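You operate a simulated robot arm through the tools that you are given. There is no shell and no other tool. Be economical: measure what you need, move in short steps, check, and stop when the job is done.

You are at the controls of a simulated robot arm. One attempt, no reset.

TASK
Bleed the air out of the fuel line, then prime until the green pin pops out.
Fine: Open the upper red supply valve for it, and leave the bleed tap shut.
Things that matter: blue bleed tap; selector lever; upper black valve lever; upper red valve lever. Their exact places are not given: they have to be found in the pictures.

The check looks at the end state, three seconds after you hand in, the way a careful person would. Anything else that was tipped, shoved, dropped, spilled or broken makes it a failure.

THE ROBOT
A 6-joint arm with a fingered hand, hanging from a carriage that runs on a rail from [0.903, 0.001] to [-1.577, -0.002] (x, y) and turns from -364 to 324 degrees about z. Base frame: it is fixed where the carriage stands at the start and does not move with it; the origin is on the floor, on the carriage's upright axis, x ahead of it, y to its left, z up. Lengths are in m, angles in degrees, forces in N, time in s.
With the tool pointing down near the work surface it reaches from about 0.1 to 0.56 m from the robot's upright axis, wherever it stands. Its first joint turns from -166.0 to 166.0 degrees. Places, roughly: blue bleed tap [1.3, -0.5, 0.9]; selector lever [1.1, -0.5, 0.8]; upper black valve lever [0.2, -0.4, 0.5]; upper red valve lever [0.4, -0.4, 0.5]. Payload 4 kg.
The tool frame sits at the grasp point between the pads (the TCP): z along the fingers, y along the line on which they close. The tips reach 0.029 m beyond it. Largest opening 0.1 m; the body of the gripper starts 0.034 m behind the TCP. The gripper is a hand of 5 fingers: y runs from the thumb to the fingers, the wrist lies at [-0.015, -0.114, -0.189] in the tool frame, and closing takes about 1.5 s.
Orientation is told as [roll, pitch, yaw] about the base's x, y, z axes, in that order, counted from this pose: with the fingers straight down and the wrist toward the robot, the tool's x, y and z point along [0, 1, 0], [1, 0, 0] and [0, 0, -1] of the base frame.

THE INTERFACE
- The arm moves only by the tool servo_tool. Its argument "rows" is a list of rows, each an object of numbers (a shift or turn left out is 0, a gripper value left out holds the last): "x", "y", "z": the shift along the tool's x, y, z in m; "ax", "ay", "az": the turn, a rotation vector about the tool's x, y, z in degrees. In form: [{"x": .., "y": .., "z": .., "ax": .., "ay": .., "az": ..}, ...]. A call has 1 to 10 rows; each row shifts and turns the commanded pose from where the row before left it, along the tool's axes as they then stand. "gripper" is the opening, from 0 (shut) to 1 (fully open), set as the call begins (left out, the last holds). Each row takes 0.2 s and may step no farther than 0.05 m and 8.6 degrees from the row before; otherwise, or with a gripper value out of range, the whole call is refused. A pose out of reach is approached as far as the arm can. The call stops where the force on the tool passes 80 N (or 10 N more than at its start, if that is more) or the arm is blocked; 0.2 s more then pass. The fingers move at their own pace (about 0.108 m/s each) and stop on an object; they squeeze with about 25 N. The grip force told is the motor's: it shows also when the fingers shut on nothing. Time passes only in rows, and 0.2 s behind the last, so rows that do not move let the fingers close. It gives the time, the measured TCP pose, the force on the tool (base axes), the opening and the grip force at its end, in the units of the frame above (readings bear some noise), with the torque about the TCP (base axes, N m) and any sound that the robot's microphone picked up.
- Cameras (640 x 400 px; columns grow to the right, rows downward): "scene" is now at [0.229, -0.0499, 1.4248]; the picture's right is [-0.96, -0.29, 0.00], its down [-0.27, 0.88, -0.39] and it looks along [0.11, -0.37, -0.92] (base axes); focal length 280 px, centre (320, 200). "wrist" rides on the gripper at [0.066, -0.086, -0.121] in the tool frame; the picture's right is [-0.76, 0.31, -0.58], its down [-0.59, -0.70, 0.40] and it looks along [-0.28, 0.64, 0.71] (tool axes); focal length 247 px, centre (320, 200).
- capture(camera): a new picture of that camera. No time passes.
- move_column(by): slides the trunk up (or, below 0, down) by that many m; the arm and the scene camera ride with it, the base frame stays. It gives what a move gives, with no picture.
- steer(legs): drives the robot by 1 to 6 legs, each [ahead, left, turn to the left] in m, m and degrees, along the robot's own axes; the way and the turn of a leg run together, so that a leg with both is an arc; at most 1.5 m and 180 degrees a leg. The arm and the cameras ride along, it lands a little off, and it stops where it bumps. It keeps to its track: a leg is cut to what the track allows. It gives what a move gives.
- curl_fingers(index, middle, ring, little, thumb_bend, thumb_turn): sets how far each is bent, from 0 (flat) to 100 (curled in); at 30 the hand is open as for a grip, at 70 the pads meet at the TCP. One left out holds its place. A second passes; each finger stops where it meets its share of the squeeze, and holds until it gets a number again. A gripper value or a shape takes the hand back. It gives what a move gives, with no picture; readings hold the bend of each and the force on index, middle, ring, little, thumb and palm. thumb_turn goes from beside the hand (0) to across from the fingers (100), as for a grip.
- set_grasp(shape): the hand has 5 fingers and takes this shape, open, in about a second: jaw (thumb against the fingers, like two jaws); tri (thumb and two fingers); tip (a fingertip pinch); poke (one finger out to press); point (the index stretched); flat (the hand flat); cup (the hand cupped); fist (a fist). The gripper value then closes the fingers along that shape, each until it touches; the sizes above hold for jaw. It gives what a move gives, with no picture.
- aim_head(pan, tilt): turns the head with the scene camera to pan (to the left, within 155 degrees either way) and tilt (down, from -29 to 69), counted from straight ahead of the robot. It gives what a move gives.
- locate(camera, pixels): for up to 12 pixels [column, row] of the newest picture of that camera ("zoom" is the newest enlarged one), the place [x, y, z] in the base frame of the surface seen there, good to about 0.002 m, but the place of the scene camera against the robot may be out by one fixed shift of up to 0.018 m in any direction. No time passes.
- enlarge(camera, box): a new picture of the part [left, top, right, bottom] of that camera's present view, enlarged. No time passes.
- hand_in(): hands the job in; it is judged then, once.

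Go step by step. Measure first, check grasps and placings, and put right what went wrong. The budget is 80 turns and 48 pictures, counting those below and the enlarged ones. Unless the task says otherwise, let go and move clear before handing in, and close with one line.

The tools are called as name(argument=value, ...) on one line, values as JSON. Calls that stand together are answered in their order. servo_tool: Moves the arm, as the interface text tells. Its arguments: {"type":"object","properties":{"rows":{"type":"array"},"gripper":{"type":"number"}},"required":["rows"]} The other tools are called the same way: move_column (by) slides the trunk up or down; set_grasp (shape) gives the hand a shape; curl_fingers (index, middle, ring, little, thumb_bend, thumb_turn) moves the fingers one by one; steer (legs) drives the base; aim_head (pan, tilt) turns the head that bears the scene camera; capture (camera) takes a picture; locate (camera, pixels) gives the place of the surface under pixels of a picture; enlarge (camera, box) takes an enlarged picture of a part of a camera's view; hand_in () hands the job in.

At the start:

```text
clock: 0.0
tool_pos: [0.3588, -0.1815, 0.7084]
orientation: [-0.2, -0.2, -0.1]
force: [-0.2, -0.4, -0.2]
moment: [-0.01, 0.02, 0.04]
width: 0.0999
grip_force: 0.0
shape: jaw
bend: [30.0, 30.0, 30.0, 30.0, 30.0, 98.0]
finger forces: [0.0, 0.0, 0.0, 0.0, 0.1, 0.1]
trunk travel left (down, up): [-0.161, 0.439]
robot x, y, heading: [0.0024, -0.0013, 0.1]
head pan, tilt: [-73.0, 67.1]
```

scene: 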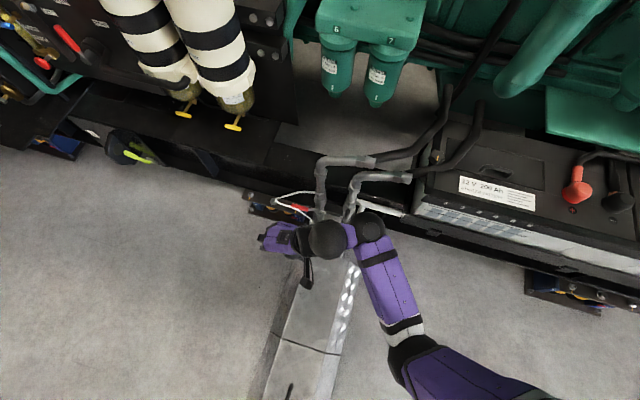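
wrist: 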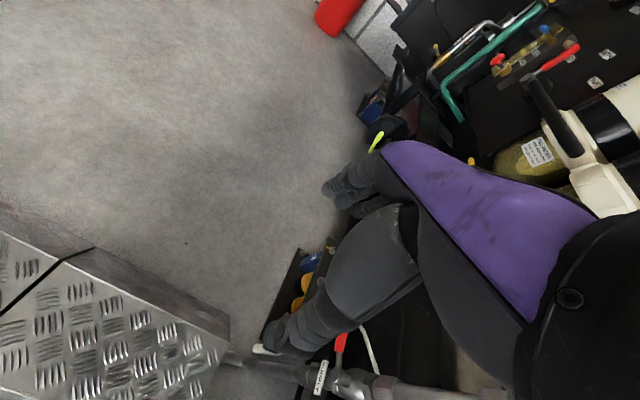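

The first pictures show a red lever near scene pixel (65,40) and pipes with valves near (290,205). I'll look around with the head for a better view.

aim_head(pan=-40, tilt=40)

capture(camera="scene")

enlarge(camera="wrist", box=[340, 0, 640, 190])

```text
clock: 1.0
tool_pos: [0.3591, -0.1811, 0.7078]
orientation: [-0.2, -0.2, -0.1]
force: [-0.2, 0.0, -0.7]
moment: [-0.02, 0.0, 0.01]
width: 0.0997
grip_force: 0.0
shape: jaw
bend: [30.0, 30.0, 30.0, 30.0, 30.0, 98.0]
finger forces: [0.0, 0.0, 0.1, 0.0, 0.0, 0.0]
trunk travel left (down, up): [-0.161, 0.439]
robot x, y, heading: [-0.003, 0.0024, 0.0]
head pan, tilt: [-40.0, 40.0]
```

```text
45 pictures are left
```

scene: 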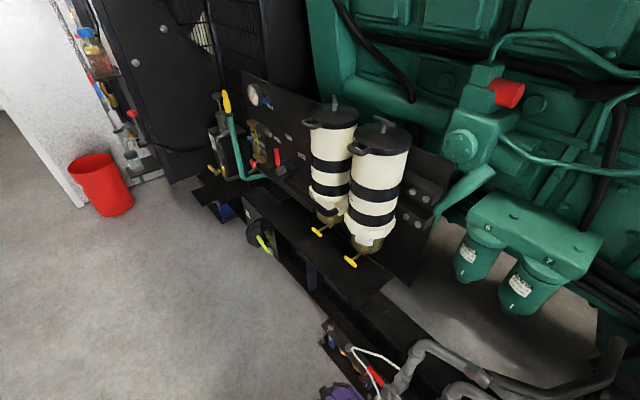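

```text
2.11 times, centred on (490, 95) of wrist
```

zoom: 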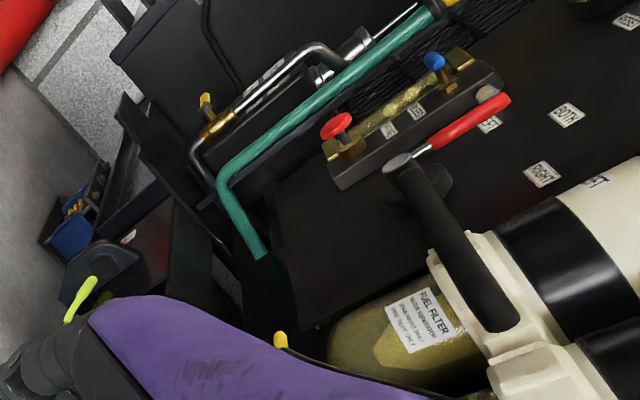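

enlarge(camera="scene", box=[180, 70, 340, 200])

aim_head(pan=-50, tilt=65)

capture(camera="scene")

```text
3.08 times, centred on (260, 135) of scene
```

zoom: 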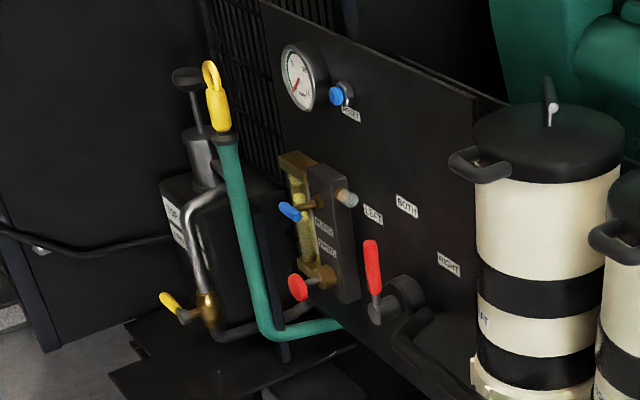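

```text
clock: 1.9
tool_pos: [0.3579, -0.1808, 0.7077]
orientation: [-0.2, -0.3, 0.0]
force: [-0.4, -1.0, -0.6]
moment: [0.02, 0.02, -0.04]
width: 0.0997
grip_force: 0.1
shape: jaw
bend: [30.0, 30.0, 30.0, 30.0, 30.0, 98.0]
finger forces: [0.1, 0.0, 0.0, 0.0, 0.0, 0.0]
trunk travel left (down, up): [-0.161, 0.439]
robot x, y, heading: [0.0047, -0.003, -0.1]
head pan, tilt: [-50.0, 65.0]
```

```text
42 pictures are left
```

scene: 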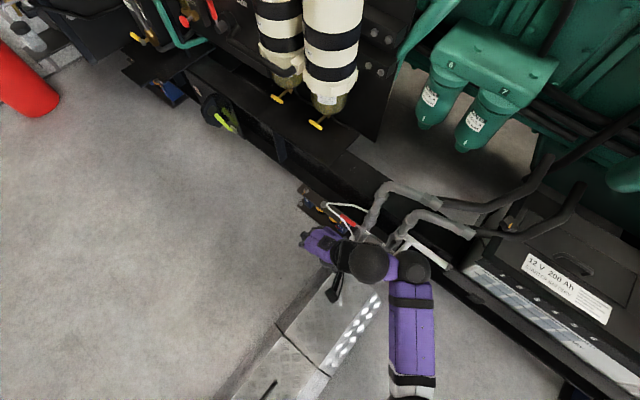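

The zoom shows the sight block with blue and red taps, a selector with LEFT/BOTH/RIGHT, and a pump on the left. The arm hides the low valves, so I'll drive along the rail for closer views.

steer(legs=[[-0.5, 0, 0]])

aim_head(pan=-45, tilt=45)

capture(camera="scene")

capture(camera="wrist")

```text
clock: 4.9
tool_pos: [-0.1535, -0.1845, 0.7093]
orientation: [-0.2, -0.2, -0.6]
force: [0.3, -0.3, 1.3]
moment: [0.0, -0.03, -0.02]
width: 0.0999
grip_force: 0.0
shape: jaw
bend: [30.0, 30.0, 30.0, 30.0, 30.0, 98.0]
finger forces: [0.1, 0.0, 0.0, 0.1, 0.0, 0.0]
trunk travel left (down, up): [-0.161, 0.439]
robot x, y, heading: [-0.5106, -0.0001, -0.6]
head pan, tilt: [-50.0, 65.0]
```

```text
clock: 5.7
tool_pos: [-0.1543, -0.1858, 0.7086]
orientation: [-0.2, -0.2, -0.6]
force: [0.3, 0.0, 0.0]
moment: [0.02, -0.03, 0.03]
width: 0.0997
grip_force: 0.1
shape: jaw
bend: [30.0, 30.0, 30.0, 30.0, 30.0, 98.0]
finger forces: [0.0, 0.0, 0.0, 0.0, 0.0, 0.1]
trunk travel left (down, up): [-0.161, 0.439]
robot x, y, heading: [-0.5124, 0.0006, -0.4]
head pan, tilt: [-45.0, 45.0]
```

```text
41 pictures are left
```

scene: 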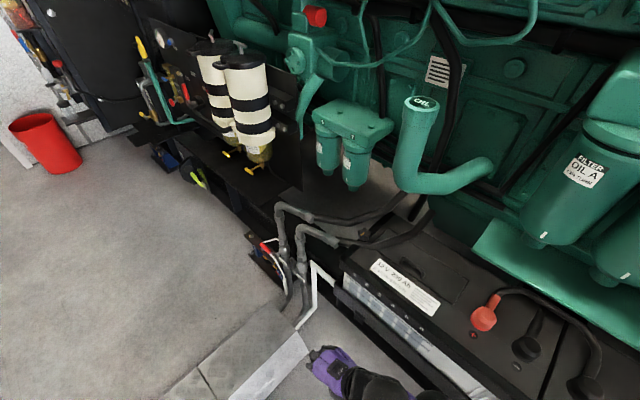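

```text
40 pictures are left
```

wrist: 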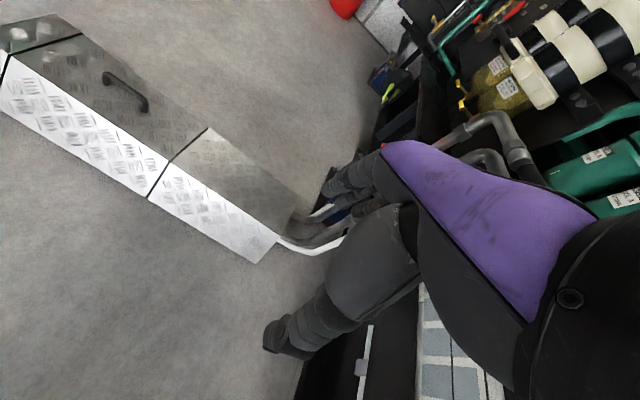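

enlarge(camera="scene", box=[220, 190, 360, 330])

locate(camera="scene", pixels=[[264, 247], [290, 225], [318, 285], [292, 260], [185, 92], [200, 175], [145, 110], [170, 80]])

```text
2.86 times, centred on (290, 260) of scene
```

zoom: 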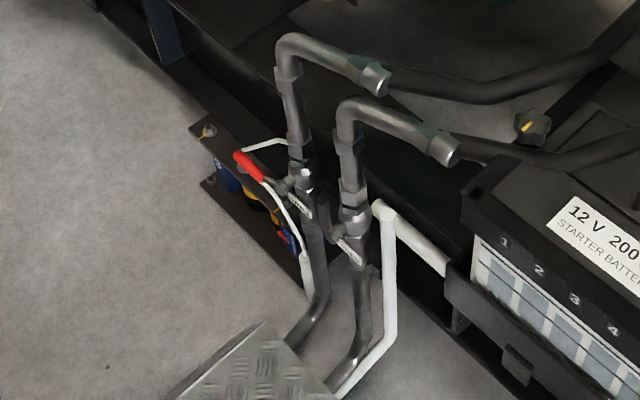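

```text
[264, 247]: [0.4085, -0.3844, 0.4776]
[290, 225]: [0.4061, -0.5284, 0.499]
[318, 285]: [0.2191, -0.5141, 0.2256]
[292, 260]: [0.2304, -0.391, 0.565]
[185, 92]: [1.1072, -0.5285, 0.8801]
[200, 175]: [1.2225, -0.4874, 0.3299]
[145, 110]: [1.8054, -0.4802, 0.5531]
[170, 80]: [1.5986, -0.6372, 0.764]
```

The red lever at (264,247) and its black twin sit on vertical pipes at x≈0.4 and 0.22. I'll drive to the other side to see both valves and the panel without the arm in the way.

steer(legs=[[1.1, 0, 0]])

aim_head(pan=-130, tilt=55)

capture(camera="scene")

aim_head(pan=-45, tilt=45)

capture(camera="scene")

```text
clock: 11.3
tool_pos: [0.9461, -0.1842, 0.7076]
orientation: [-0.3, -0.3, -0.6]
force: [0.5, -0.2, 0.1]
moment: [0.01, 0.02, -0.01]
width: 0.0997
grip_force: 0.1
shape: jaw
bend: [30.0, 30.0, 30.0, 30.0, 30.0, 98.0]
finger forces: [0.0, 0.0, 0.0, 0.0, 0.0, 0.0]
trunk travel left (down, up): [-0.161, 0.439]
robot x, y, heading: [0.5886, -0.0035, -0.7]
head pan, tilt: [-45.0, 45.0]
```

```text
clock: 12.9
tool_pos: [0.9456, -0.1838, 0.7092]
orientation: [-0.2, -0.1, -0.6]
force: [-0.8, -0.2, -0.6]
moment: [0.01, 0.0, 0.01]
width: 0.0998
grip_force: 0.0
shape: jaw
bend: [30.0, 30.0, 30.0, 30.0, 30.0, 98.0]
finger forces: [0.0, 0.1, 0.1, 0.0, 0.0, 0.1]
trunk travel left (down, up): [-0.161, 0.439]
robot x, y, heading: [0.5879, 0.0014, -0.5]
head pan, tilt: [-130.0, 55.0]
```

```text
38 pictures are left
```

scene: 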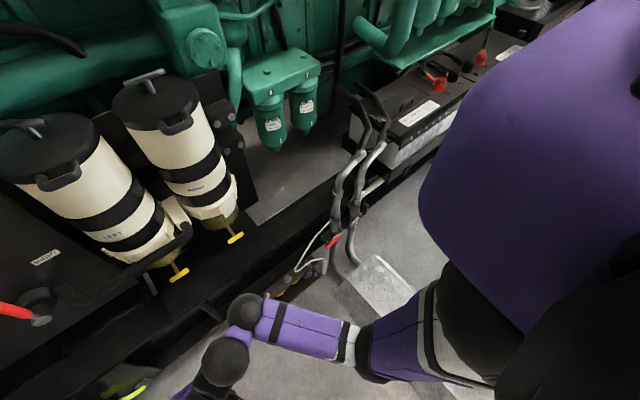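

```text
clock: 14.5
tool_pos: [0.9459, -0.1832, 0.7075]
orientation: [-0.2, -0.2, -0.6]
force: [-0.4, 1.3, 0.0]
moment: [0.0, 0.04, 0.02]
width: 0.0995
grip_force: 0.0
shape: jaw
bend: [30.0, 30.0, 30.0, 30.0, 30.0, 98.0]
finger forces: [0.0, 0.0, 0.1, 0.0, 0.0, 0.1]
trunk travel left (down, up): [-0.161, 0.439]
robot x, y, heading: [0.5874, 0.0023, -0.6]
head pan, tilt: [-45.0, 45.0]
```

```text
37 pictures are left
```

scene: 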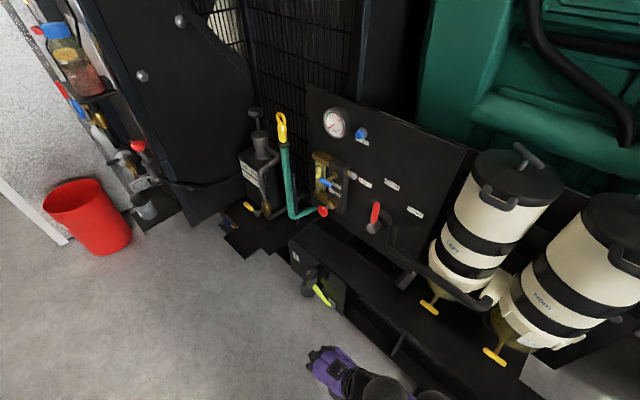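

enlarge(camera="scene", box=[220, 90, 440, 310])

locate(camera="scene", pixels=[[328, 185], [361, 134], [323, 211], [376, 206], [374, 228], [257, 112], [249, 206], [281, 120], [318, 170], [365, 183], [392, 185], [415, 212]])

enlarge(camera="scene", box=[300, 130, 440, 250])

```text
1.82 times, centred on (330, 200) of scene
```

zoom: 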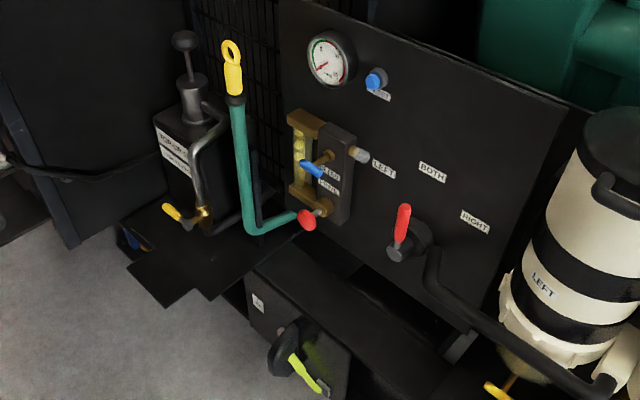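

```text
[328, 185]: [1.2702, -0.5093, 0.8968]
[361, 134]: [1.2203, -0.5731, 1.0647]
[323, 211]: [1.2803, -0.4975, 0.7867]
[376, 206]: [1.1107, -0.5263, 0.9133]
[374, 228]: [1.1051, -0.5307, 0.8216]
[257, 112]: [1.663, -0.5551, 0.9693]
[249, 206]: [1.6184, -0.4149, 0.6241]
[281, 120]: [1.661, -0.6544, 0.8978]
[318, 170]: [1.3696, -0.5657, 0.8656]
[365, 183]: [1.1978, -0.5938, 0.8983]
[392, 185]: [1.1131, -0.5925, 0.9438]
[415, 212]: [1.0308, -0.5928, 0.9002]
```

```text
3.33 times, centred on (370, 190) of scene
```

zoom: 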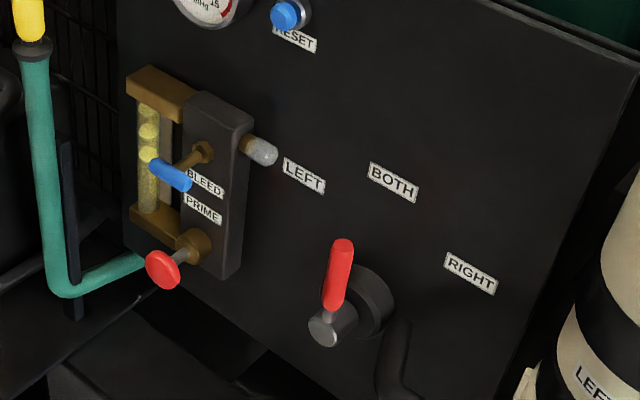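

The block at zoom (190,180) carries the blue BLEED tap and red PRIME knob, and the selector points up at BOTH. Next I'll take close looks at the two valves.

aim_head(pan=-130, tilt=55)

enlarge(camera="scene", box=[270, 130, 410, 300])

steer(legs=[[-0.8, 0, 0]])

aim_head(pan=-50, tilt=60)

capture(camera="scene")

```text
clock: 16.1
tool_pos: [0.9461, -0.1844, 0.7085]
orientation: [-0.2, -0.2, -0.5]
force: [0.3, 0.1, -0.8]
moment: [-0.03, -0.01, 0.0]
width: 0.0999
grip_force: 0.0
shape: jaw
bend: [30.0, 30.0, 30.0, 30.0, 30.0, 98.0]
finger forces: [0.0, 0.1, 0.0, 0.0, 0.0, 0.0]
trunk travel left (down, up): [-0.161, 0.439]
robot x, y, heading: [0.589, 0.0008, -0.5]
head pan, tilt: [-130.0, 55.0]
```

```text
2.35 times, centred on (340, 215) of scene
```

zoom: 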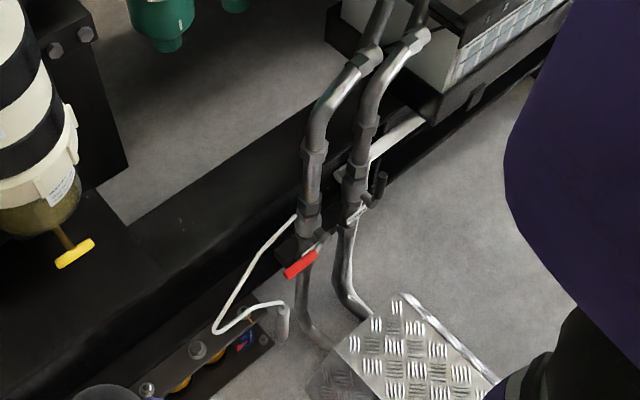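

```text
clock: 20.3
tool_pos: [0.1566, -0.1831, 0.7091]
orientation: [-0.2, -0.2, -0.4]
force: [-0.7, 0.3, -0.2]
moment: [-0.02, 0.02, -0.01]
width: 0.0997
grip_force: 0.1
shape: jaw
bend: [30.0, 30.0, 30.0, 30.0, 30.0, 98.0]
finger forces: [0.0, 0.0, 0.1, 0.0, 0.0, 0.0]
trunk travel left (down, up): [-0.161, 0.439]
robot x, y, heading: [-0.1964, 0.0012, -0.3]
head pan, tilt: [-130.0, 55.0]
```

```text
clock: 21.9
tool_pos: [0.1573, -0.1836, 0.7076]
orientation: [-0.2, -0.2, -0.4]
force: [0.5, 0.7, 0.7]
moment: [0.0, -0.02, 0.03]
width: 0.0997
grip_force: 0.0
shape: jaw
bend: [30.0, 30.0, 30.0, 30.0, 30.0, 98.0]
finger forces: [0.0, 0.0, 0.1, 0.0, 0.0, 0.0]
trunk travel left (down, up): [-0.161, 0.439]
robot x, y, heading: [-0.2047, -0.0003, -0.2]
head pan, tilt: [-50.0, 60.0]
```

```text
33 pictures are left
```

scene: 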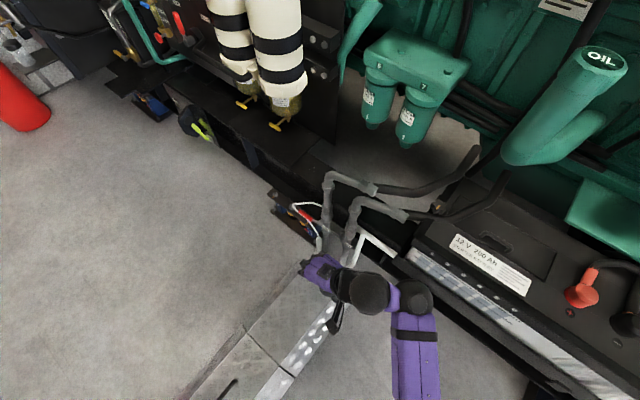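

enlarge(camera="scene", box=[260, 160, 420, 280])

locate(camera="scene", pixels=[[299, 212], [305, 220], [326, 190], [326, 215], [352, 215], [350, 235], [380, 188], [405, 213]])

```text
3.33 times, centred on (340, 220) of scene
```

zoom: 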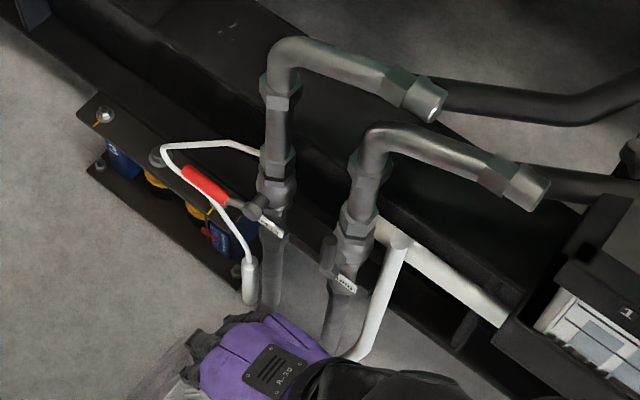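

```text
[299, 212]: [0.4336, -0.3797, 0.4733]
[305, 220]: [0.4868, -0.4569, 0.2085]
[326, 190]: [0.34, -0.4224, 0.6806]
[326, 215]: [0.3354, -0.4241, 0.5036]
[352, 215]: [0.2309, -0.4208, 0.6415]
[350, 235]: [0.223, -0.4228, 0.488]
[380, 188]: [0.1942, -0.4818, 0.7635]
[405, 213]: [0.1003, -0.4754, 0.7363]
```

locate(camera="zoom", pixels=[[187, 170], [205, 186], [225, 200], [238, 206], [255, 208], [272, 190], [270, 228], [328, 240], [330, 268], [345, 288], [354, 225], [255, 155]])

enlarge(camera="scene", box=[290, 190, 360, 240])

```text
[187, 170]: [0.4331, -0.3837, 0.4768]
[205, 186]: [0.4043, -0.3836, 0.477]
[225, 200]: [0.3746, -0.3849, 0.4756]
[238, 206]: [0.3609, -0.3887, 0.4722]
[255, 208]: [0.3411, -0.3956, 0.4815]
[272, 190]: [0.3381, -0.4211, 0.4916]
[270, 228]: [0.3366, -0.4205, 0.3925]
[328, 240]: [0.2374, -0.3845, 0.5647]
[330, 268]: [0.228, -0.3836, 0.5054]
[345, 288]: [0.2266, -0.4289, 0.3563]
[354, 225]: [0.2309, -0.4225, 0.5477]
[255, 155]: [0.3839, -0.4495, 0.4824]
```

```text
8.00 times, centred on (325, 215) of scene
```

zoom: 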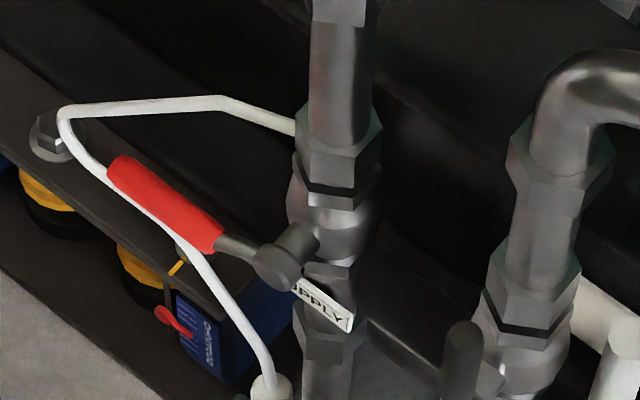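

The SUPPLY valve's red lever lies horizontal along +x (pivot ≈(0.341,-0.39,0.475), tip x≈0.44), across its vertical pipe, so it is shut. The black one stands upright, open. I'll set the poke shape, go beside it and turn the hand to point at −y.

set_grasp(shape="poke")

steer(legs=[[0.28, 0, 0]])

servo_tool(rows=[{"x": -0.01, "ay": -8.5}, {"ay": -8.5}, {"ay": -8.5}, {"ay": -8.5}, {"ay": -8.5}, {"ay": -8.5}, {"ay": -8.5}, {"ay": -8.5}, {"ay": -8.5}, {"ay": -8.5}])

capture(camera="wrist")

capture(camera="scene")

```text
clock: 22.8
tool_pos: [0.1581, -0.184, 0.7086]
orientation: [-0.3, -0.1, -0.4]
force: [-0.2, 0.2, -0.2]
moment: [0.0, 0.01, -0.01]
width: 0.0
grip_force: 0.2
shape: poke
bend: [70.0, 70.0, 99.0, 99.0, 100.0, 100.0]
finger forces: [0.0, 0.0, 0.1, 0.0, 0.0, 0.0]
trunk travel left (down, up): [-0.161, 0.439]
robot x, y, heading: [-0.2053, -0.0023, -0.4]
head pan, tilt: [-50.0, 60.0]
```

```text
clock: 24.7
tool_pos: [0.4329, -0.1858, 0.7075]
orientation: [-0.1, -0.2, -0.8]
force: [1.0, 0.4, -0.2]
moment: [-0.01, -0.01, -0.03]
width: 0.0
grip_force: 0.0
shape: poke
bend: [70.0, 70.0, 99.0, 99.0, 100.0, 100.0]
finger forces: [0.1, 0.0, 0.0, 0.1, 0.1, 0.0]
trunk travel left (down, up): [-0.161, 0.439]
robot x, y, heading: [0.0762, -0.0027, -0.4]
head pan, tilt: [-50.0, 60.0]
```

```text
clock: 26.9
tool_pos: [0.4334, -0.1944, 0.7081]
orientation: [-85.4, -0.3, -0.7]
force: [-0.6, 0.0, 0.8]
moment: [0.01, 0.0, -0.01]
width: 0.0001
grip_force: 0.1
shape: poke
bend: [70.0, 70.0, 99.0, 99.0, 100.0, 100.0]
finger forces: [0.1, 0.1, 0.1, 0.0, 0.0, 0.0]
trunk travel left (down, up): [-0.161, 0.439]
robot x, y, heading: [0.0757, -0.0062, -0.6]
head pan, tilt: [-50.0, 60.0]
```

```text
30 pictures are left
```

wrist: 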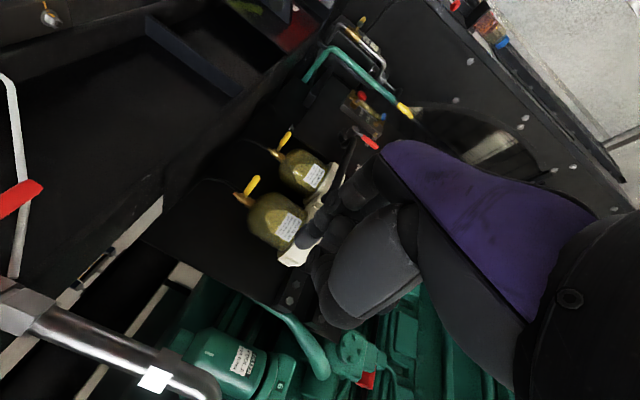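

```text
29 pictures are left
```

scene: 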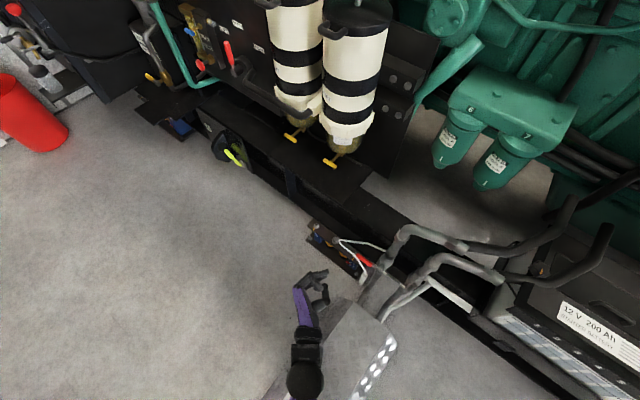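

enlarge(camera="scene", box=[270, 220, 430, 340])

locate(camera="scene", pixels=[[323, 273], [324, 287], [322, 299], [312, 285], [366, 260], [305, 300]])

```text
3.33 times, centred on (350, 280) of scene
```

zoom: 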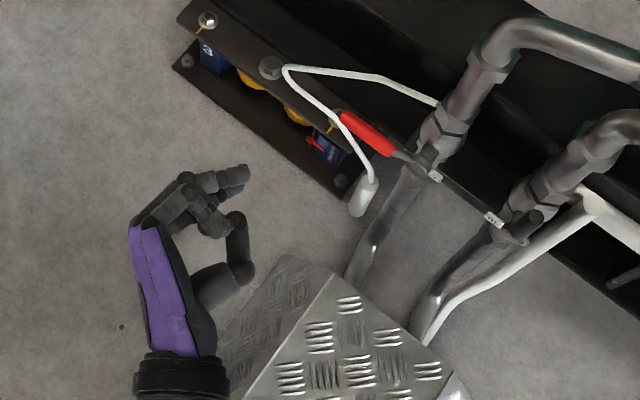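

```text
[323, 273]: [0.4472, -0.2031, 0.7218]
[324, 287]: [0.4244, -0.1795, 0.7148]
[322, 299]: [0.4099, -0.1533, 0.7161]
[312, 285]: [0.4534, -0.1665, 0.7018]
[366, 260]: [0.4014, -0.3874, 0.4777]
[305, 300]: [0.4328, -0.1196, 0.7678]
```

locate(camera="zoom", pixels=[[244, 172], [225, 180], [205, 180], [218, 225], [240, 220], [185, 180], [396, 155], [435, 160], [370, 140]])

```text
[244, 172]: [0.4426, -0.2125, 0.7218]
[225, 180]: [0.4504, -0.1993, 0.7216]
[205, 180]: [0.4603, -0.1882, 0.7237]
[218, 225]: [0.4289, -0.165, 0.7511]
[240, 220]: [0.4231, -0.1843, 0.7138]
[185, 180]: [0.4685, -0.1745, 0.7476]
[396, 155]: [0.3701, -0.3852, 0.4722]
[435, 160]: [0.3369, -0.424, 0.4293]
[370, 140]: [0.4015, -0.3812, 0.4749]
```

The index tip sits about (0.01,-0.019,+0.014) from the TCP in the scene frame. I'll lower to just below the lever, still short of it in y, and check.

servo_tool(rows=[{"ay": -4.6}, {"x": 0.04, "z": 0.01, "y": -0.003}, {"x": 0.04, "z": 0.01, "y": -0.003}, {"x": 0.04, "z": 0.01, "y": -0.003}, {"x": 0.04, "z": 0.01, "y": -0.003}, {"x": 0.04, "z": 0.01, "y": -0.003}, {"x": 0.04, "z": 0.02, "y": -0.003}, {"x": 0.037, "z": 0.03}, {}])

enlarge(camera="scene", box=[290, 200, 430, 310])

capture(camera="wrist")

```text
clock: 28.9
tool_pos: [0.4173, -0.2582, 0.5825]
orientation: [-89.8, 0.0, -0.5]
force: [0.6, 0.4, -0.5]
moment: [-0.02, 0.03, 0.0]
width: 0.0
grip_force: 0.0
shape: poke
bend: [70.0, 70.0, 99.0, 99.0, 100.0, 100.0]
finger forces: [0.1, 0.1, 0.0, 0.0, 0.0, 0.0]
out of reach, approached as far as the arm can: row 5, 6, 7, 8
trunk travel left (down, up): [-0.161, 0.439]
robot x, y, heading: [0.0757, 0.0009, -0.5]
head pan, tilt: [-50.0, 60.0]
```

```text
3.64 times, centred on (360, 255) of scene
```

zoom: 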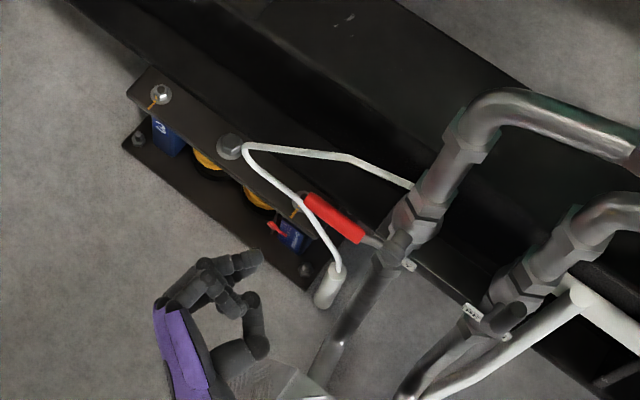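

```text
26 pictures are left
```

wrist: 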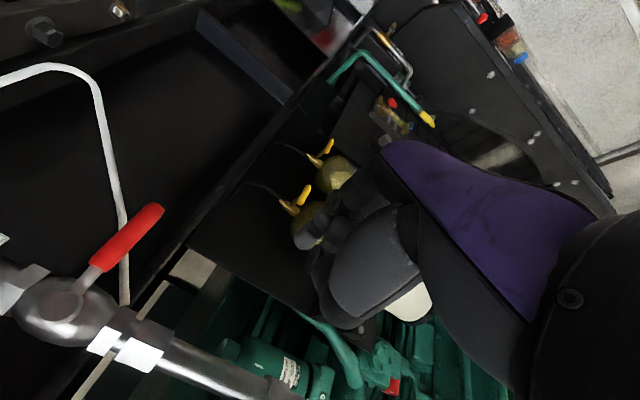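

locate(camera="zoom", pixels=[[329, 285], [322, 235], [275, 180], [246, 150], [300, 151], [385, 170], [335, 215], [258, 258], [243, 262]])

move_column(by=-0.15)

```text
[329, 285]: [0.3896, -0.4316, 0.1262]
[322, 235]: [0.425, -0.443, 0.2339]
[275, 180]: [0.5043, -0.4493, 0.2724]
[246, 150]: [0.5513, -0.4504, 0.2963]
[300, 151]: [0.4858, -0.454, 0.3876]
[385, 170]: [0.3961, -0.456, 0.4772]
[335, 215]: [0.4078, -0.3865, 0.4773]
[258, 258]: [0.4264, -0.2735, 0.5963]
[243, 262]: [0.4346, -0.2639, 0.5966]
```

```text
clock: 30.7
tool_pos: [0.4177, -0.2586, 0.4321]
orientation: [-89.6, -0.1, -0.6]
force: [-1.0, 0.2, 0.2]
moment: [-0.01, -0.01, 0.01]
width: 0.0001
grip_force: 0.1
shape: poke
bend: [70.0, 70.0, 99.0, 99.0, 100.0, 100.0]
finger forces: [0.0, 0.1, 0.0, 0.1, 0.1, 0.0]
trunk travel left (down, up): [-0.011, 0.589]
robot x, y, heading: [0.0796, 0.0003, -0.6]
head pan, tilt: [-50.0, 60.0]
```

The tip top is now at z≈0.446, under the lever (bottom ≈0.463). I'll extend toward −y under it.

servo_tool(rows=[{"z": 0.03}, {"z": 0.03}, {"z": 0.03}, {"z": 0.026}, {}])

enlarge(camera="scene", box=[310, 200, 430, 290])

```text
clock: 31.9
tool_pos: [0.4153, -0.3716, 0.4302]
orientation: [-89.5, -0.1, -0.6]
force: [-0.5, -0.1, -0.3]
moment: [0.01, -0.01, -0.02]
width: 0.0
grip_force: 0.0
shape: poke
bend: [70.0, 70.0, 99.0, 99.0, 100.0, 100.0]
finger forces: [0.1, 0.0, 0.0, 0.1, 0.0, 0.1]
trunk travel left (down, up): [-0.011, 0.589]
robot x, y, heading: [0.0747, 0.0039, -0.6]
head pan, tilt: [-50.0, 60.0]
```

```text
4.44 times, centred on (370, 245) of scene
```

zoom: 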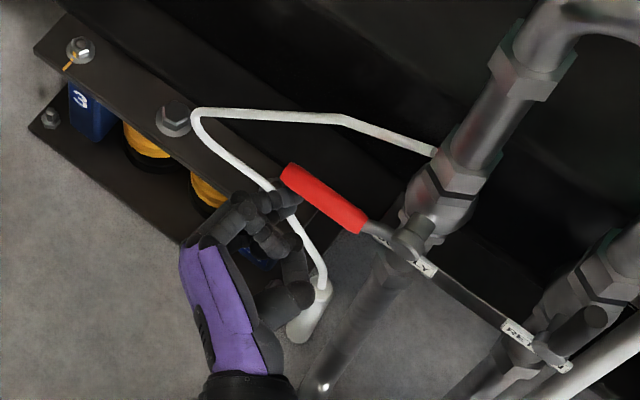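

The index tip is under the red grip's end at zoom (295,200). I'll sweep it up along the lever's arc.

servo_tool(rows=[{"z": 0.006}, {"x": -0.02}, {"x": -0.029, "y": 0.001}, {"x": -0.028, "y": -0.009}, {"x": -0.024, "y": -0.018}, {"x": -0.016, "y": -0.026}, {"x": -0.004, "y": -0.017}, {"y": -0.006}, {}])

enlarge(camera="scene", box=[310, 200, 430, 290])

```text
clock: 33.9
tool_pos: [0.4062, -0.3745, 0.4279]
orientation: [-89.8, -0.2, -0.7]
force: [-1.0, 0.4, -0.2]
moment: [-0.04, -0.02, 0.01]
width: 0.0001
grip_force: 0.1
shape: poke
bend: [70.0, 70.0, 99.0, 99.0, 100.0, 100.0]
finger forces: [0.0, 0.0, 0.0, 0.0, 0.1, 0.1]
out of reach, approached as far as the arm can: row 2, 3, 4, 5, 6, 7
trunk travel left (down, up): [-0.011, 0.589]
robot x, y, heading: [0.0733, -0.0039, -0.8]
head pan, tilt: [-50.0, 60.0]
```

```text
4.44 times, centred on (370, 245) of scene
```

zoom: 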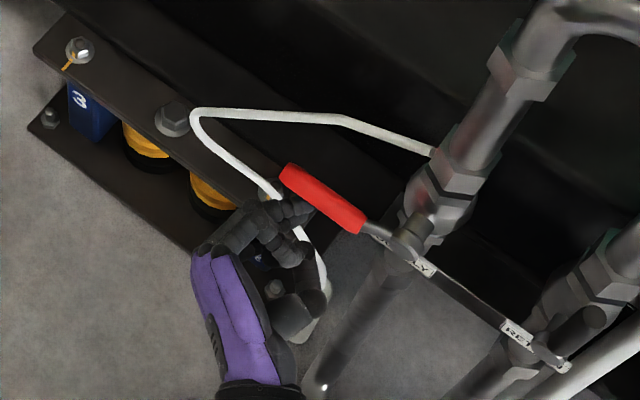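

The arm reports out of reach and stayed at z≈0.428. I'll test a small upward step to see what the commanded pose does.

servo_tool(rows=[{"x": -0.01}, {"x": -0.01}, {}])

```text
clock: 34.7
tool_pos: [0.4145, -0.3721, 0.4321]
orientation: [-89.9, -0.1, -0.8]
force: [-0.4, 0.5, -0.3]
moment: [-0.04, 0.06, 0.01]
width: 0.0001
grip_force: 0.1
shape: poke
bend: [70.0, 70.0, 99.0, 99.0, 100.0, 100.0]
finger forces: [0.1, 0.0, 0.1, 0.1, 0.1, 0.0]
out of reach, approached as far as the arm can: row 1, 2
trunk travel left (down, up): [-0.011, 0.589]
robot x, y, heading: [0.0771, 0.0018, -0.6]
head pan, tilt: [-50.0, 60.0]
```

The arm is pinned at a limit here, so I'll lift with the trunk instead.

move_column(by=0.06)

enlarge(camera="scene", box=[310, 190, 430, 280])

```text
clock: 35.7
tool_pos: [0.4145, -0.3723, 0.4914]
orientation: [-89.9, -0.2, -0.7]
force: [0.3, 0.1, -1.4]
moment: [0.02, -0.04, -0.03]
width: 0.0
grip_force: 0.0
shape: poke
bend: [70.0, 70.0, 99.0, 99.0, 100.0, 100.0]
finger forces: [0.0, 0.2, 0.0, 0.0, 0.0, 0.0]
trunk travel left (down, up): [-0.071, 0.529]
robot x, y, heading: [0.0769, 0.0025, -0.3]
head pan, tilt: [-50.0, 60.0]
```

```text
4.44 times, centred on (370, 235) of scene
```

zoom: 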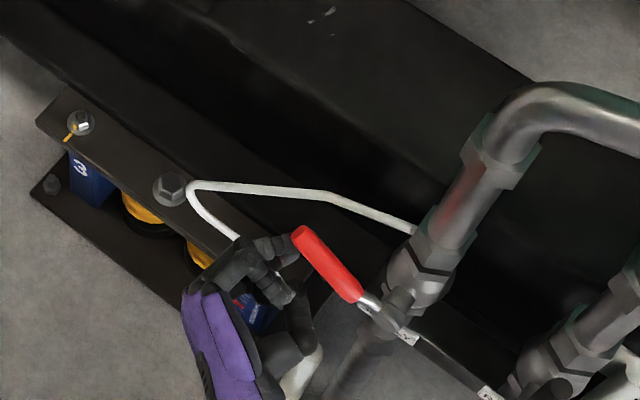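

The lever has started turning up. I'll continue with trunk up and carriage back alternately.

move_column(by=0.025)

steer(legs=[[-0.02, 0, 0]])

move_column(by=0.02)

steer(legs=[[-0.025, 0, 0]])

enlarge(camera="scene", box=[310, 160, 450, 270])

```text
clock: 36.4
tool_pos: [0.4129, -0.3727, 0.5169]
orientation: [-89.9, -0.2, -0.7]
force: [0.9, -0.3, 0.3]
moment: [-0.03, 0.02, 0.0]
width: 0.0
grip_force: 0.1
shape: poke
bend: [70.0, 70.0, 99.0, 99.0, 100.0, 100.0]
finger forces: [0.0, 0.3, 0.0, 0.1, 0.1, 0.0]
trunk travel left (down, up): [-0.096, 0.504]
robot x, y, heading: [0.0783, -0.0017, -0.5]
head pan, tilt: [-50.0, 60.0]
```

```text
clock: 37.2
tool_pos: [0.392, -0.3725, 0.5173]
orientation: [-89.9, -0.1, -0.8]
force: [-0.1, -0.1, -0.6]
moment: [0.01, 0.0, 0.06]
width: 0.0001
grip_force: 0.1
shape: poke
bend: [70.0, 70.0, 99.0, 99.0, 100.0, 100.0]
finger forces: [0.1, 0.0, 0.1, 0.0, 0.1, 0.0]
trunk travel left (down, up): [-0.096, 0.504]
robot x, y, heading: [0.0599, 0.0013, -0.3]
head pan, tilt: [-50.0, 60.0]
```

```text
clock: 37.8
tool_pos: [0.3944, -0.3719, 0.5368]
orientation: [-89.9, -0.2, -0.7]
force: [0.4, -0.4, -0.7]
moment: [0.01, 0.02, -0.01]
width: 0.0001
grip_force: 0.1
shape: poke
bend: [70.0, 70.0, 99.0, 99.0, 100.0, 100.0]
finger forces: [0.1, 0.6, 0.1, 0.0, 0.0, 0.1]
trunk travel left (down, up): [-0.116, 0.484]
robot x, y, heading: [0.0554, -0.0011, -0.5]
head pan, tilt: [-50.0, 60.0]
```

```text
clock: 38.6
tool_pos: [0.3672, -0.3715, 0.5362]
orientation: [-89.9, -0.2, -0.8]
force: [-0.7, -0.2, 0.7]
moment: [0.02, 0.0, 0.03]
width: 0.0
grip_force: 0.0
shape: poke
bend: [70.0, 70.0, 99.0, 99.0, 100.0, 100.0]
finger forces: [0.0, 0.0, 0.0, 0.1, 0.1, 0.0]
trunk travel left (down, up): [-0.116, 0.484]
robot x, y, heading: [0.0336, 0.0002, -0.6]
head pan, tilt: [-50.0, 60.0]
```

```text
3.64 times, centred on (380, 215) of scene
```

zoom: 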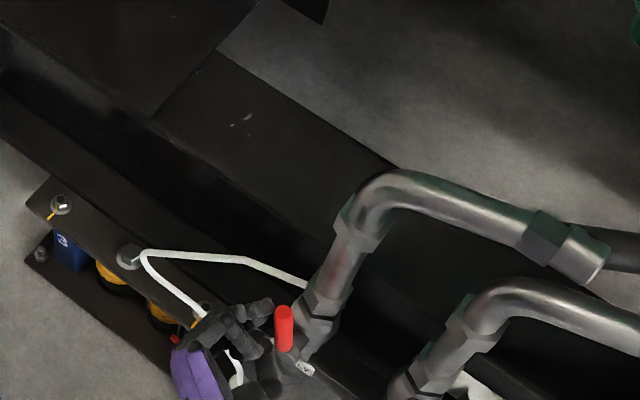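

It's nearly upright (zoom 284,325). I'll push further in −x until it stops, then check.

steer(legs=[[-0.025, 0, 0]])

enlarge(camera="scene", box=[330, 200, 450, 290])

locate(camera="zoom", pixels=[[320, 200]])

```text
clock: 39.5
tool_pos: [0.345, -0.3722, 0.537]
orientation: [-89.9, -0.2, -0.8]
force: [3.9, -0.6, 1.3]
moment: [0.01, 0.05, 0.08]
width: 0.0002
grip_force: 0.1
shape: poke
bend: [70.0, 70.0, 99.0, 99.0, 100.0, 100.0]
finger forces: [1.1, 3.6, 0.1, 0.1, 0.0, 0.1]
trunk travel left (down, up): [-0.116, 0.484]
robot x, y, heading: [0.0074, 0.0006, -0.8]
head pan, tilt: [-50.0, 60.0]
```

```text
4.44 times, centred on (390, 245) of scene
```

zoom: 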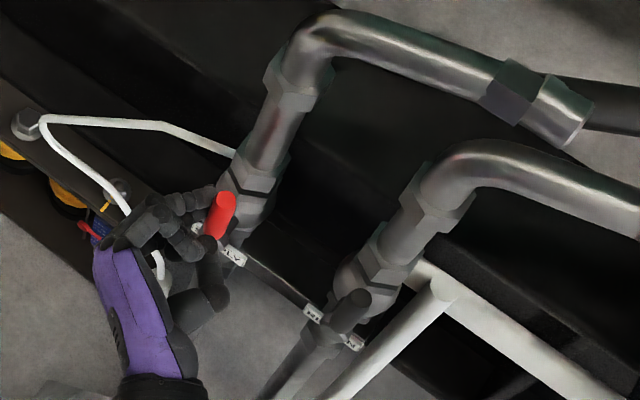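

```text
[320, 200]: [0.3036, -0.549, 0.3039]
```

locate(camera="zoom", pixels=[[222, 200], [218, 215], [212, 235], [357, 297], [352, 310], [345, 325]])

```text
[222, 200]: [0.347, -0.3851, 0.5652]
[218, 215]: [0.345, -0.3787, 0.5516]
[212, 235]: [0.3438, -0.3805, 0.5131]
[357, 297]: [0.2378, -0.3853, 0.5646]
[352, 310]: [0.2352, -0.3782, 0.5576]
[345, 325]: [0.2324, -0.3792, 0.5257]
```

The red lever is now upright within a few degrees, matching the open black one. I'll back off and head for the panel.

steer(legs=[[0.04, 0, 0]])

servo_tool(rows=[{"z": -0.04}, {"z": -0.04}, {"z": -0.04}, {"z": -0.03}, {}])

move_column(by=0.3)

enlarge(camera="scene", box=[330, 220, 450, 310])

```text
clock: 40.3
tool_pos: [0.3837, -0.3728, 0.5374]
orientation: [-90.0, -0.2, -0.7]
force: [0.2, -0.5, 0.1]
moment: [0.0, 0.01, -0.02]
width: 0.0
grip_force: 0.0
shape: poke
bend: [70.0, 70.0, 99.0, 99.0, 100.0, 100.0]
finger forces: [0.0, 0.0, 0.1, 0.0, 0.1, 0.0]
trunk travel left (down, up): [-0.116, 0.484]
robot x, y, heading: [0.0418, 0.0023, -0.7]
head pan, tilt: [-50.0, 60.0]
```

```text
clock: 41.5
tool_pos: [0.3833, -0.2222, 0.5447]
orientation: [-90.0, -0.1, -0.8]
force: [0.6, 0.0, -0.5]
moment: [0.02, -0.02, -0.03]
width: 0.0
grip_force: 0.0
shape: poke
bend: [70.0, 70.0, 99.0, 99.0, 100.0, 100.0]
finger forces: [0.0, 0.0, 0.0, 0.0, 0.1, 0.0]
out of reach, approached as far as the arm can: row 4
trunk travel left (down, up): [-0.116, 0.484]
robot x, y, heading: [0.0479, 0.0018, -0.6]
head pan, tilt: [-50.0, 60.0]
```

```text
clock: 44.5
tool_pos: [0.3855, -0.2224, 0.844]
orientation: [-89.9, -0.2, -0.7]
force: [-0.8, 0.8, -0.3]
moment: [-0.01, 0.03, -0.01]
width: 0.0
grip_force: 0.1
shape: poke
bend: [70.0, 70.0, 99.0, 99.0, 100.0, 100.0]
finger forces: [0.1, 0.0, 0.1, 0.0, 0.0, 0.1]
trunk travel left (down, up): [-0.416, 0.184]
robot x, y, heading: [0.0429, -0.0003, -0.3]
head pan, tilt: [-50.0, 60.0]
```

```text
4.44 times, centred on (390, 265) of scene
```

zoom: 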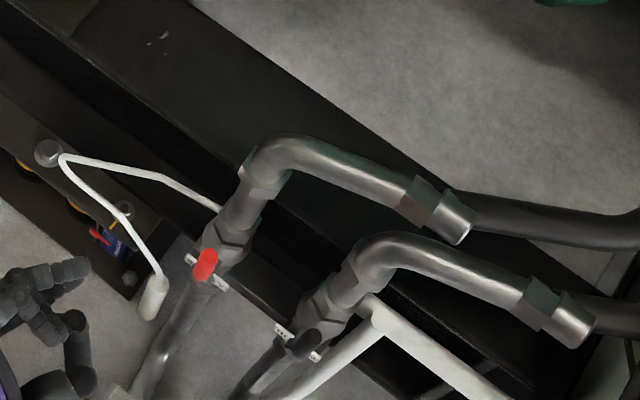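

The valve shows upright and clear. Driving to the panel now.

steer(legs=[[0.82, 0, 0]])

aim_head(pan=-60, tilt=55)

capture(camera="scene")

capture(camera="wrist")

```text
clock: 48.9
tool_pos: [1.1897, -0.2253, 0.8431]
orientation: [-89.9, -0.3, -1.5]
force: [0.7, -0.5, -0.9]
moment: [-0.01, 0.0, -0.02]
width: 0.0003
grip_force: 0.1
shape: poke
bend: [70.0, 70.0, 99.0, 99.0, 100.0, 100.0]
finger forces: [0.0, 0.0, 0.0, 0.0, 0.1, 0.1]
trunk travel left (down, up): [-0.416, 0.184]
robot x, y, heading: [0.8542, 0.0003, -1.1]
head pan, tilt: [-50.0, 60.0]
```

```text
clock: 49.6
tool_pos: [1.1893, -0.2258, 0.8446]
orientation: [-89.9, -0.2, -1.5]
force: [-0.1, 0.0, 0.0]
moment: [0.0, -0.01, -0.03]
width: 0.0001
grip_force: 0.1
shape: poke
bend: [70.0, 70.0, 99.0, 99.0, 100.0, 100.0]
finger forces: [0.1, 0.0, 0.0, 0.0, 0.1, 0.1]
trunk travel left (down, up): [-0.416, 0.184]
robot x, y, heading: [0.8539, 0.0017, -1.3]
head pan, tilt: [-60.0, 55.0]
```

```text
19 pictures are left
```

scene: 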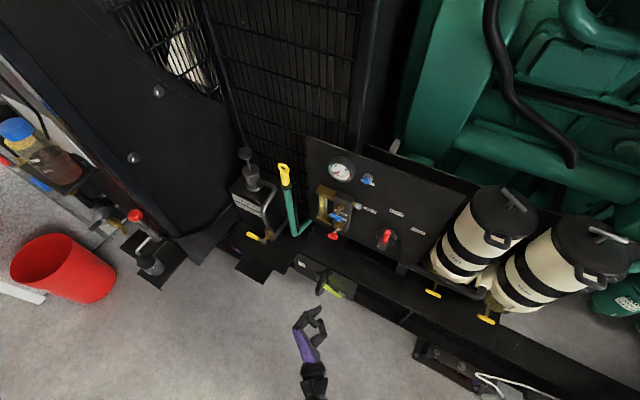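

```text
18 pictures are left
```

wrist: 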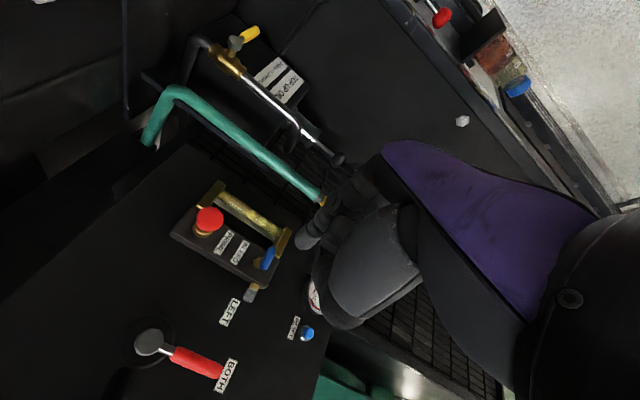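

enlarge(camera="wrist", box=[160, 170, 340, 310])

locate(camera="zoom", pixels=[[168, 175], [165, 215], [378, 305], [370, 335], [395, 285], [330, 420], [410, 230], [300, 160], [380, 275], [435, 240], [320, 395]])

locate(camera="scene", pixels=[[340, 217], [335, 236], [318, 312], [322, 333]])

```text
2.86 times, centred on (250, 240) of wrist
```

zoom: 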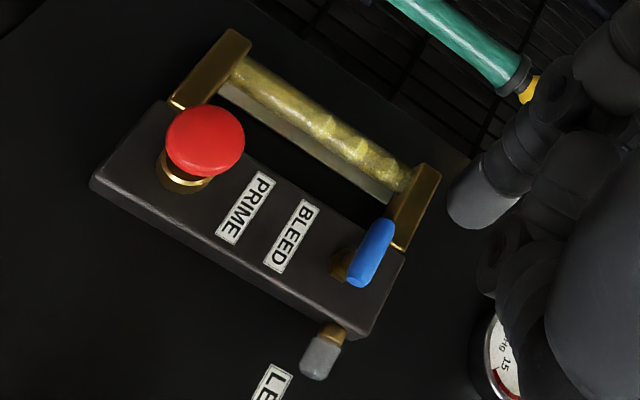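

```text
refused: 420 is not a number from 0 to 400
```

```text
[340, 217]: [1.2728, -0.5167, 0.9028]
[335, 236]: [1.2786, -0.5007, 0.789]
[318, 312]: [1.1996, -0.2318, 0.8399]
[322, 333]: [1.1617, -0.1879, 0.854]
```

locate(camera="zoom", pixels=[[205, 140], [180, 185], [357, 278], [385, 230], [371, 250], [340, 262], [320, 360], [330, 332], [300, 300], [350, 150], [420, 190], [455, 215]])

enlarge(camera="scene", box=[290, 160, 420, 250])

```text
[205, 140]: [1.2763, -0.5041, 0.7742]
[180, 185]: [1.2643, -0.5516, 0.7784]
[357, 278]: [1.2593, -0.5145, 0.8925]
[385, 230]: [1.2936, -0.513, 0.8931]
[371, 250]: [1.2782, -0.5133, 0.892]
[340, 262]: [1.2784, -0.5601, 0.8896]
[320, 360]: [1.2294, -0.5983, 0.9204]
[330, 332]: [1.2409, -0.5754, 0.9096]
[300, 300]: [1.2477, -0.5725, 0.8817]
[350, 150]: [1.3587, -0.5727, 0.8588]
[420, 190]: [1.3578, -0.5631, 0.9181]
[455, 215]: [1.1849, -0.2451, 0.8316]
```

```text
4.44 times, centred on (355, 205) of scene
```

zoom: 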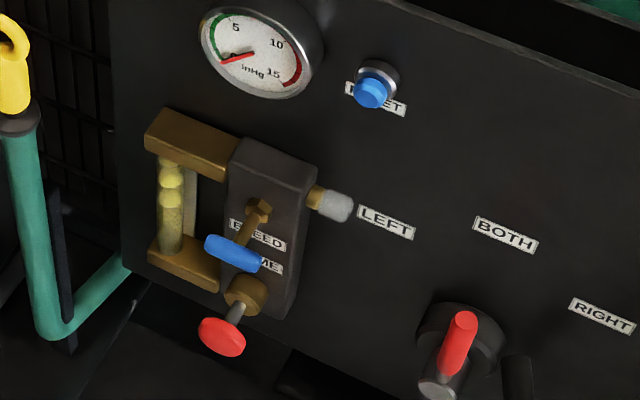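

The wrist zoom shows the blue T-handle horizontal at (1.278,-0.514,0.892), the PRIME knob at (1.277,-0.50,0.778) and a grey indicator cap at (1.23,-0.6,0.92). The poke shape seems to have two fingers out, so I'll try the point shape for a slimmer probe.

set_grasp(shape="point")

enlarge(camera="scene", box=[270, 240, 390, 360])

```text
clock: 50.5
tool_pos: [1.1902, -0.2267, 0.8436]
orientation: [-89.8, -0.1, -1.5]
force: [-0.2, -0.7, -0.2]
moment: [-0.04, 0.0, 0.0]
width: 0.0002
grip_force: 0.2
shape: point
bend: [20.0, 100.0, 100.0, 100.0, 100.0, 87.0]
finger forces: [0.0, 0.0, 0.0, 0.0, 0.0, 0.0]
trunk travel left (down, up): [-0.416, 0.184]
robot x, y, heading: [0.8549, 0.0033, -1.2]
head pan, tilt: [-60.0, 55.0]
```

```text
3.33 times, centred on (330, 300) of scene
```

zoom: 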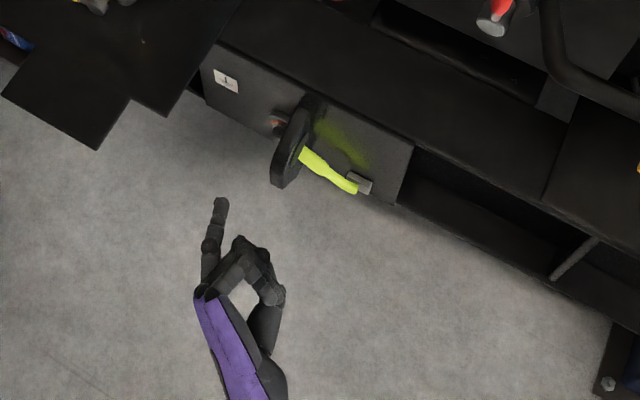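

locate(camera="zoom", pixels=[[222, 204], [219, 212], [213, 230], [208, 255], [240, 240], [265, 260], [280, 295]])

```text
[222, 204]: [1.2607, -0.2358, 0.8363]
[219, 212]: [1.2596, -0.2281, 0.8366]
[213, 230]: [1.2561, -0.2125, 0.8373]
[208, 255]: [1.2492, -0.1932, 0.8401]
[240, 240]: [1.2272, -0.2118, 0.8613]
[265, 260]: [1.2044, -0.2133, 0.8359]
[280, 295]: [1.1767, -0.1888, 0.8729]
```

locate(camera="scene", pixels=[[336, 216.7], [331, 214.7], [341, 218.5], [340.4, 207.3], [333, 236], [329, 234], [337, 238], [338, 226], [360, 206.5], [353, 204]])

```text
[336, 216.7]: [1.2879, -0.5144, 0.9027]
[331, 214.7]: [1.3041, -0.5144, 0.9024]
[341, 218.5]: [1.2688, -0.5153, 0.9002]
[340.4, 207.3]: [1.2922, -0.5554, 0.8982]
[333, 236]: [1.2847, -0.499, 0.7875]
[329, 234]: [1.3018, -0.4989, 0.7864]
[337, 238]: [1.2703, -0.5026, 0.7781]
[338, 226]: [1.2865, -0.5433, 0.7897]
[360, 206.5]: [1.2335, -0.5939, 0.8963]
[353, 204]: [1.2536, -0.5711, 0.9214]
```

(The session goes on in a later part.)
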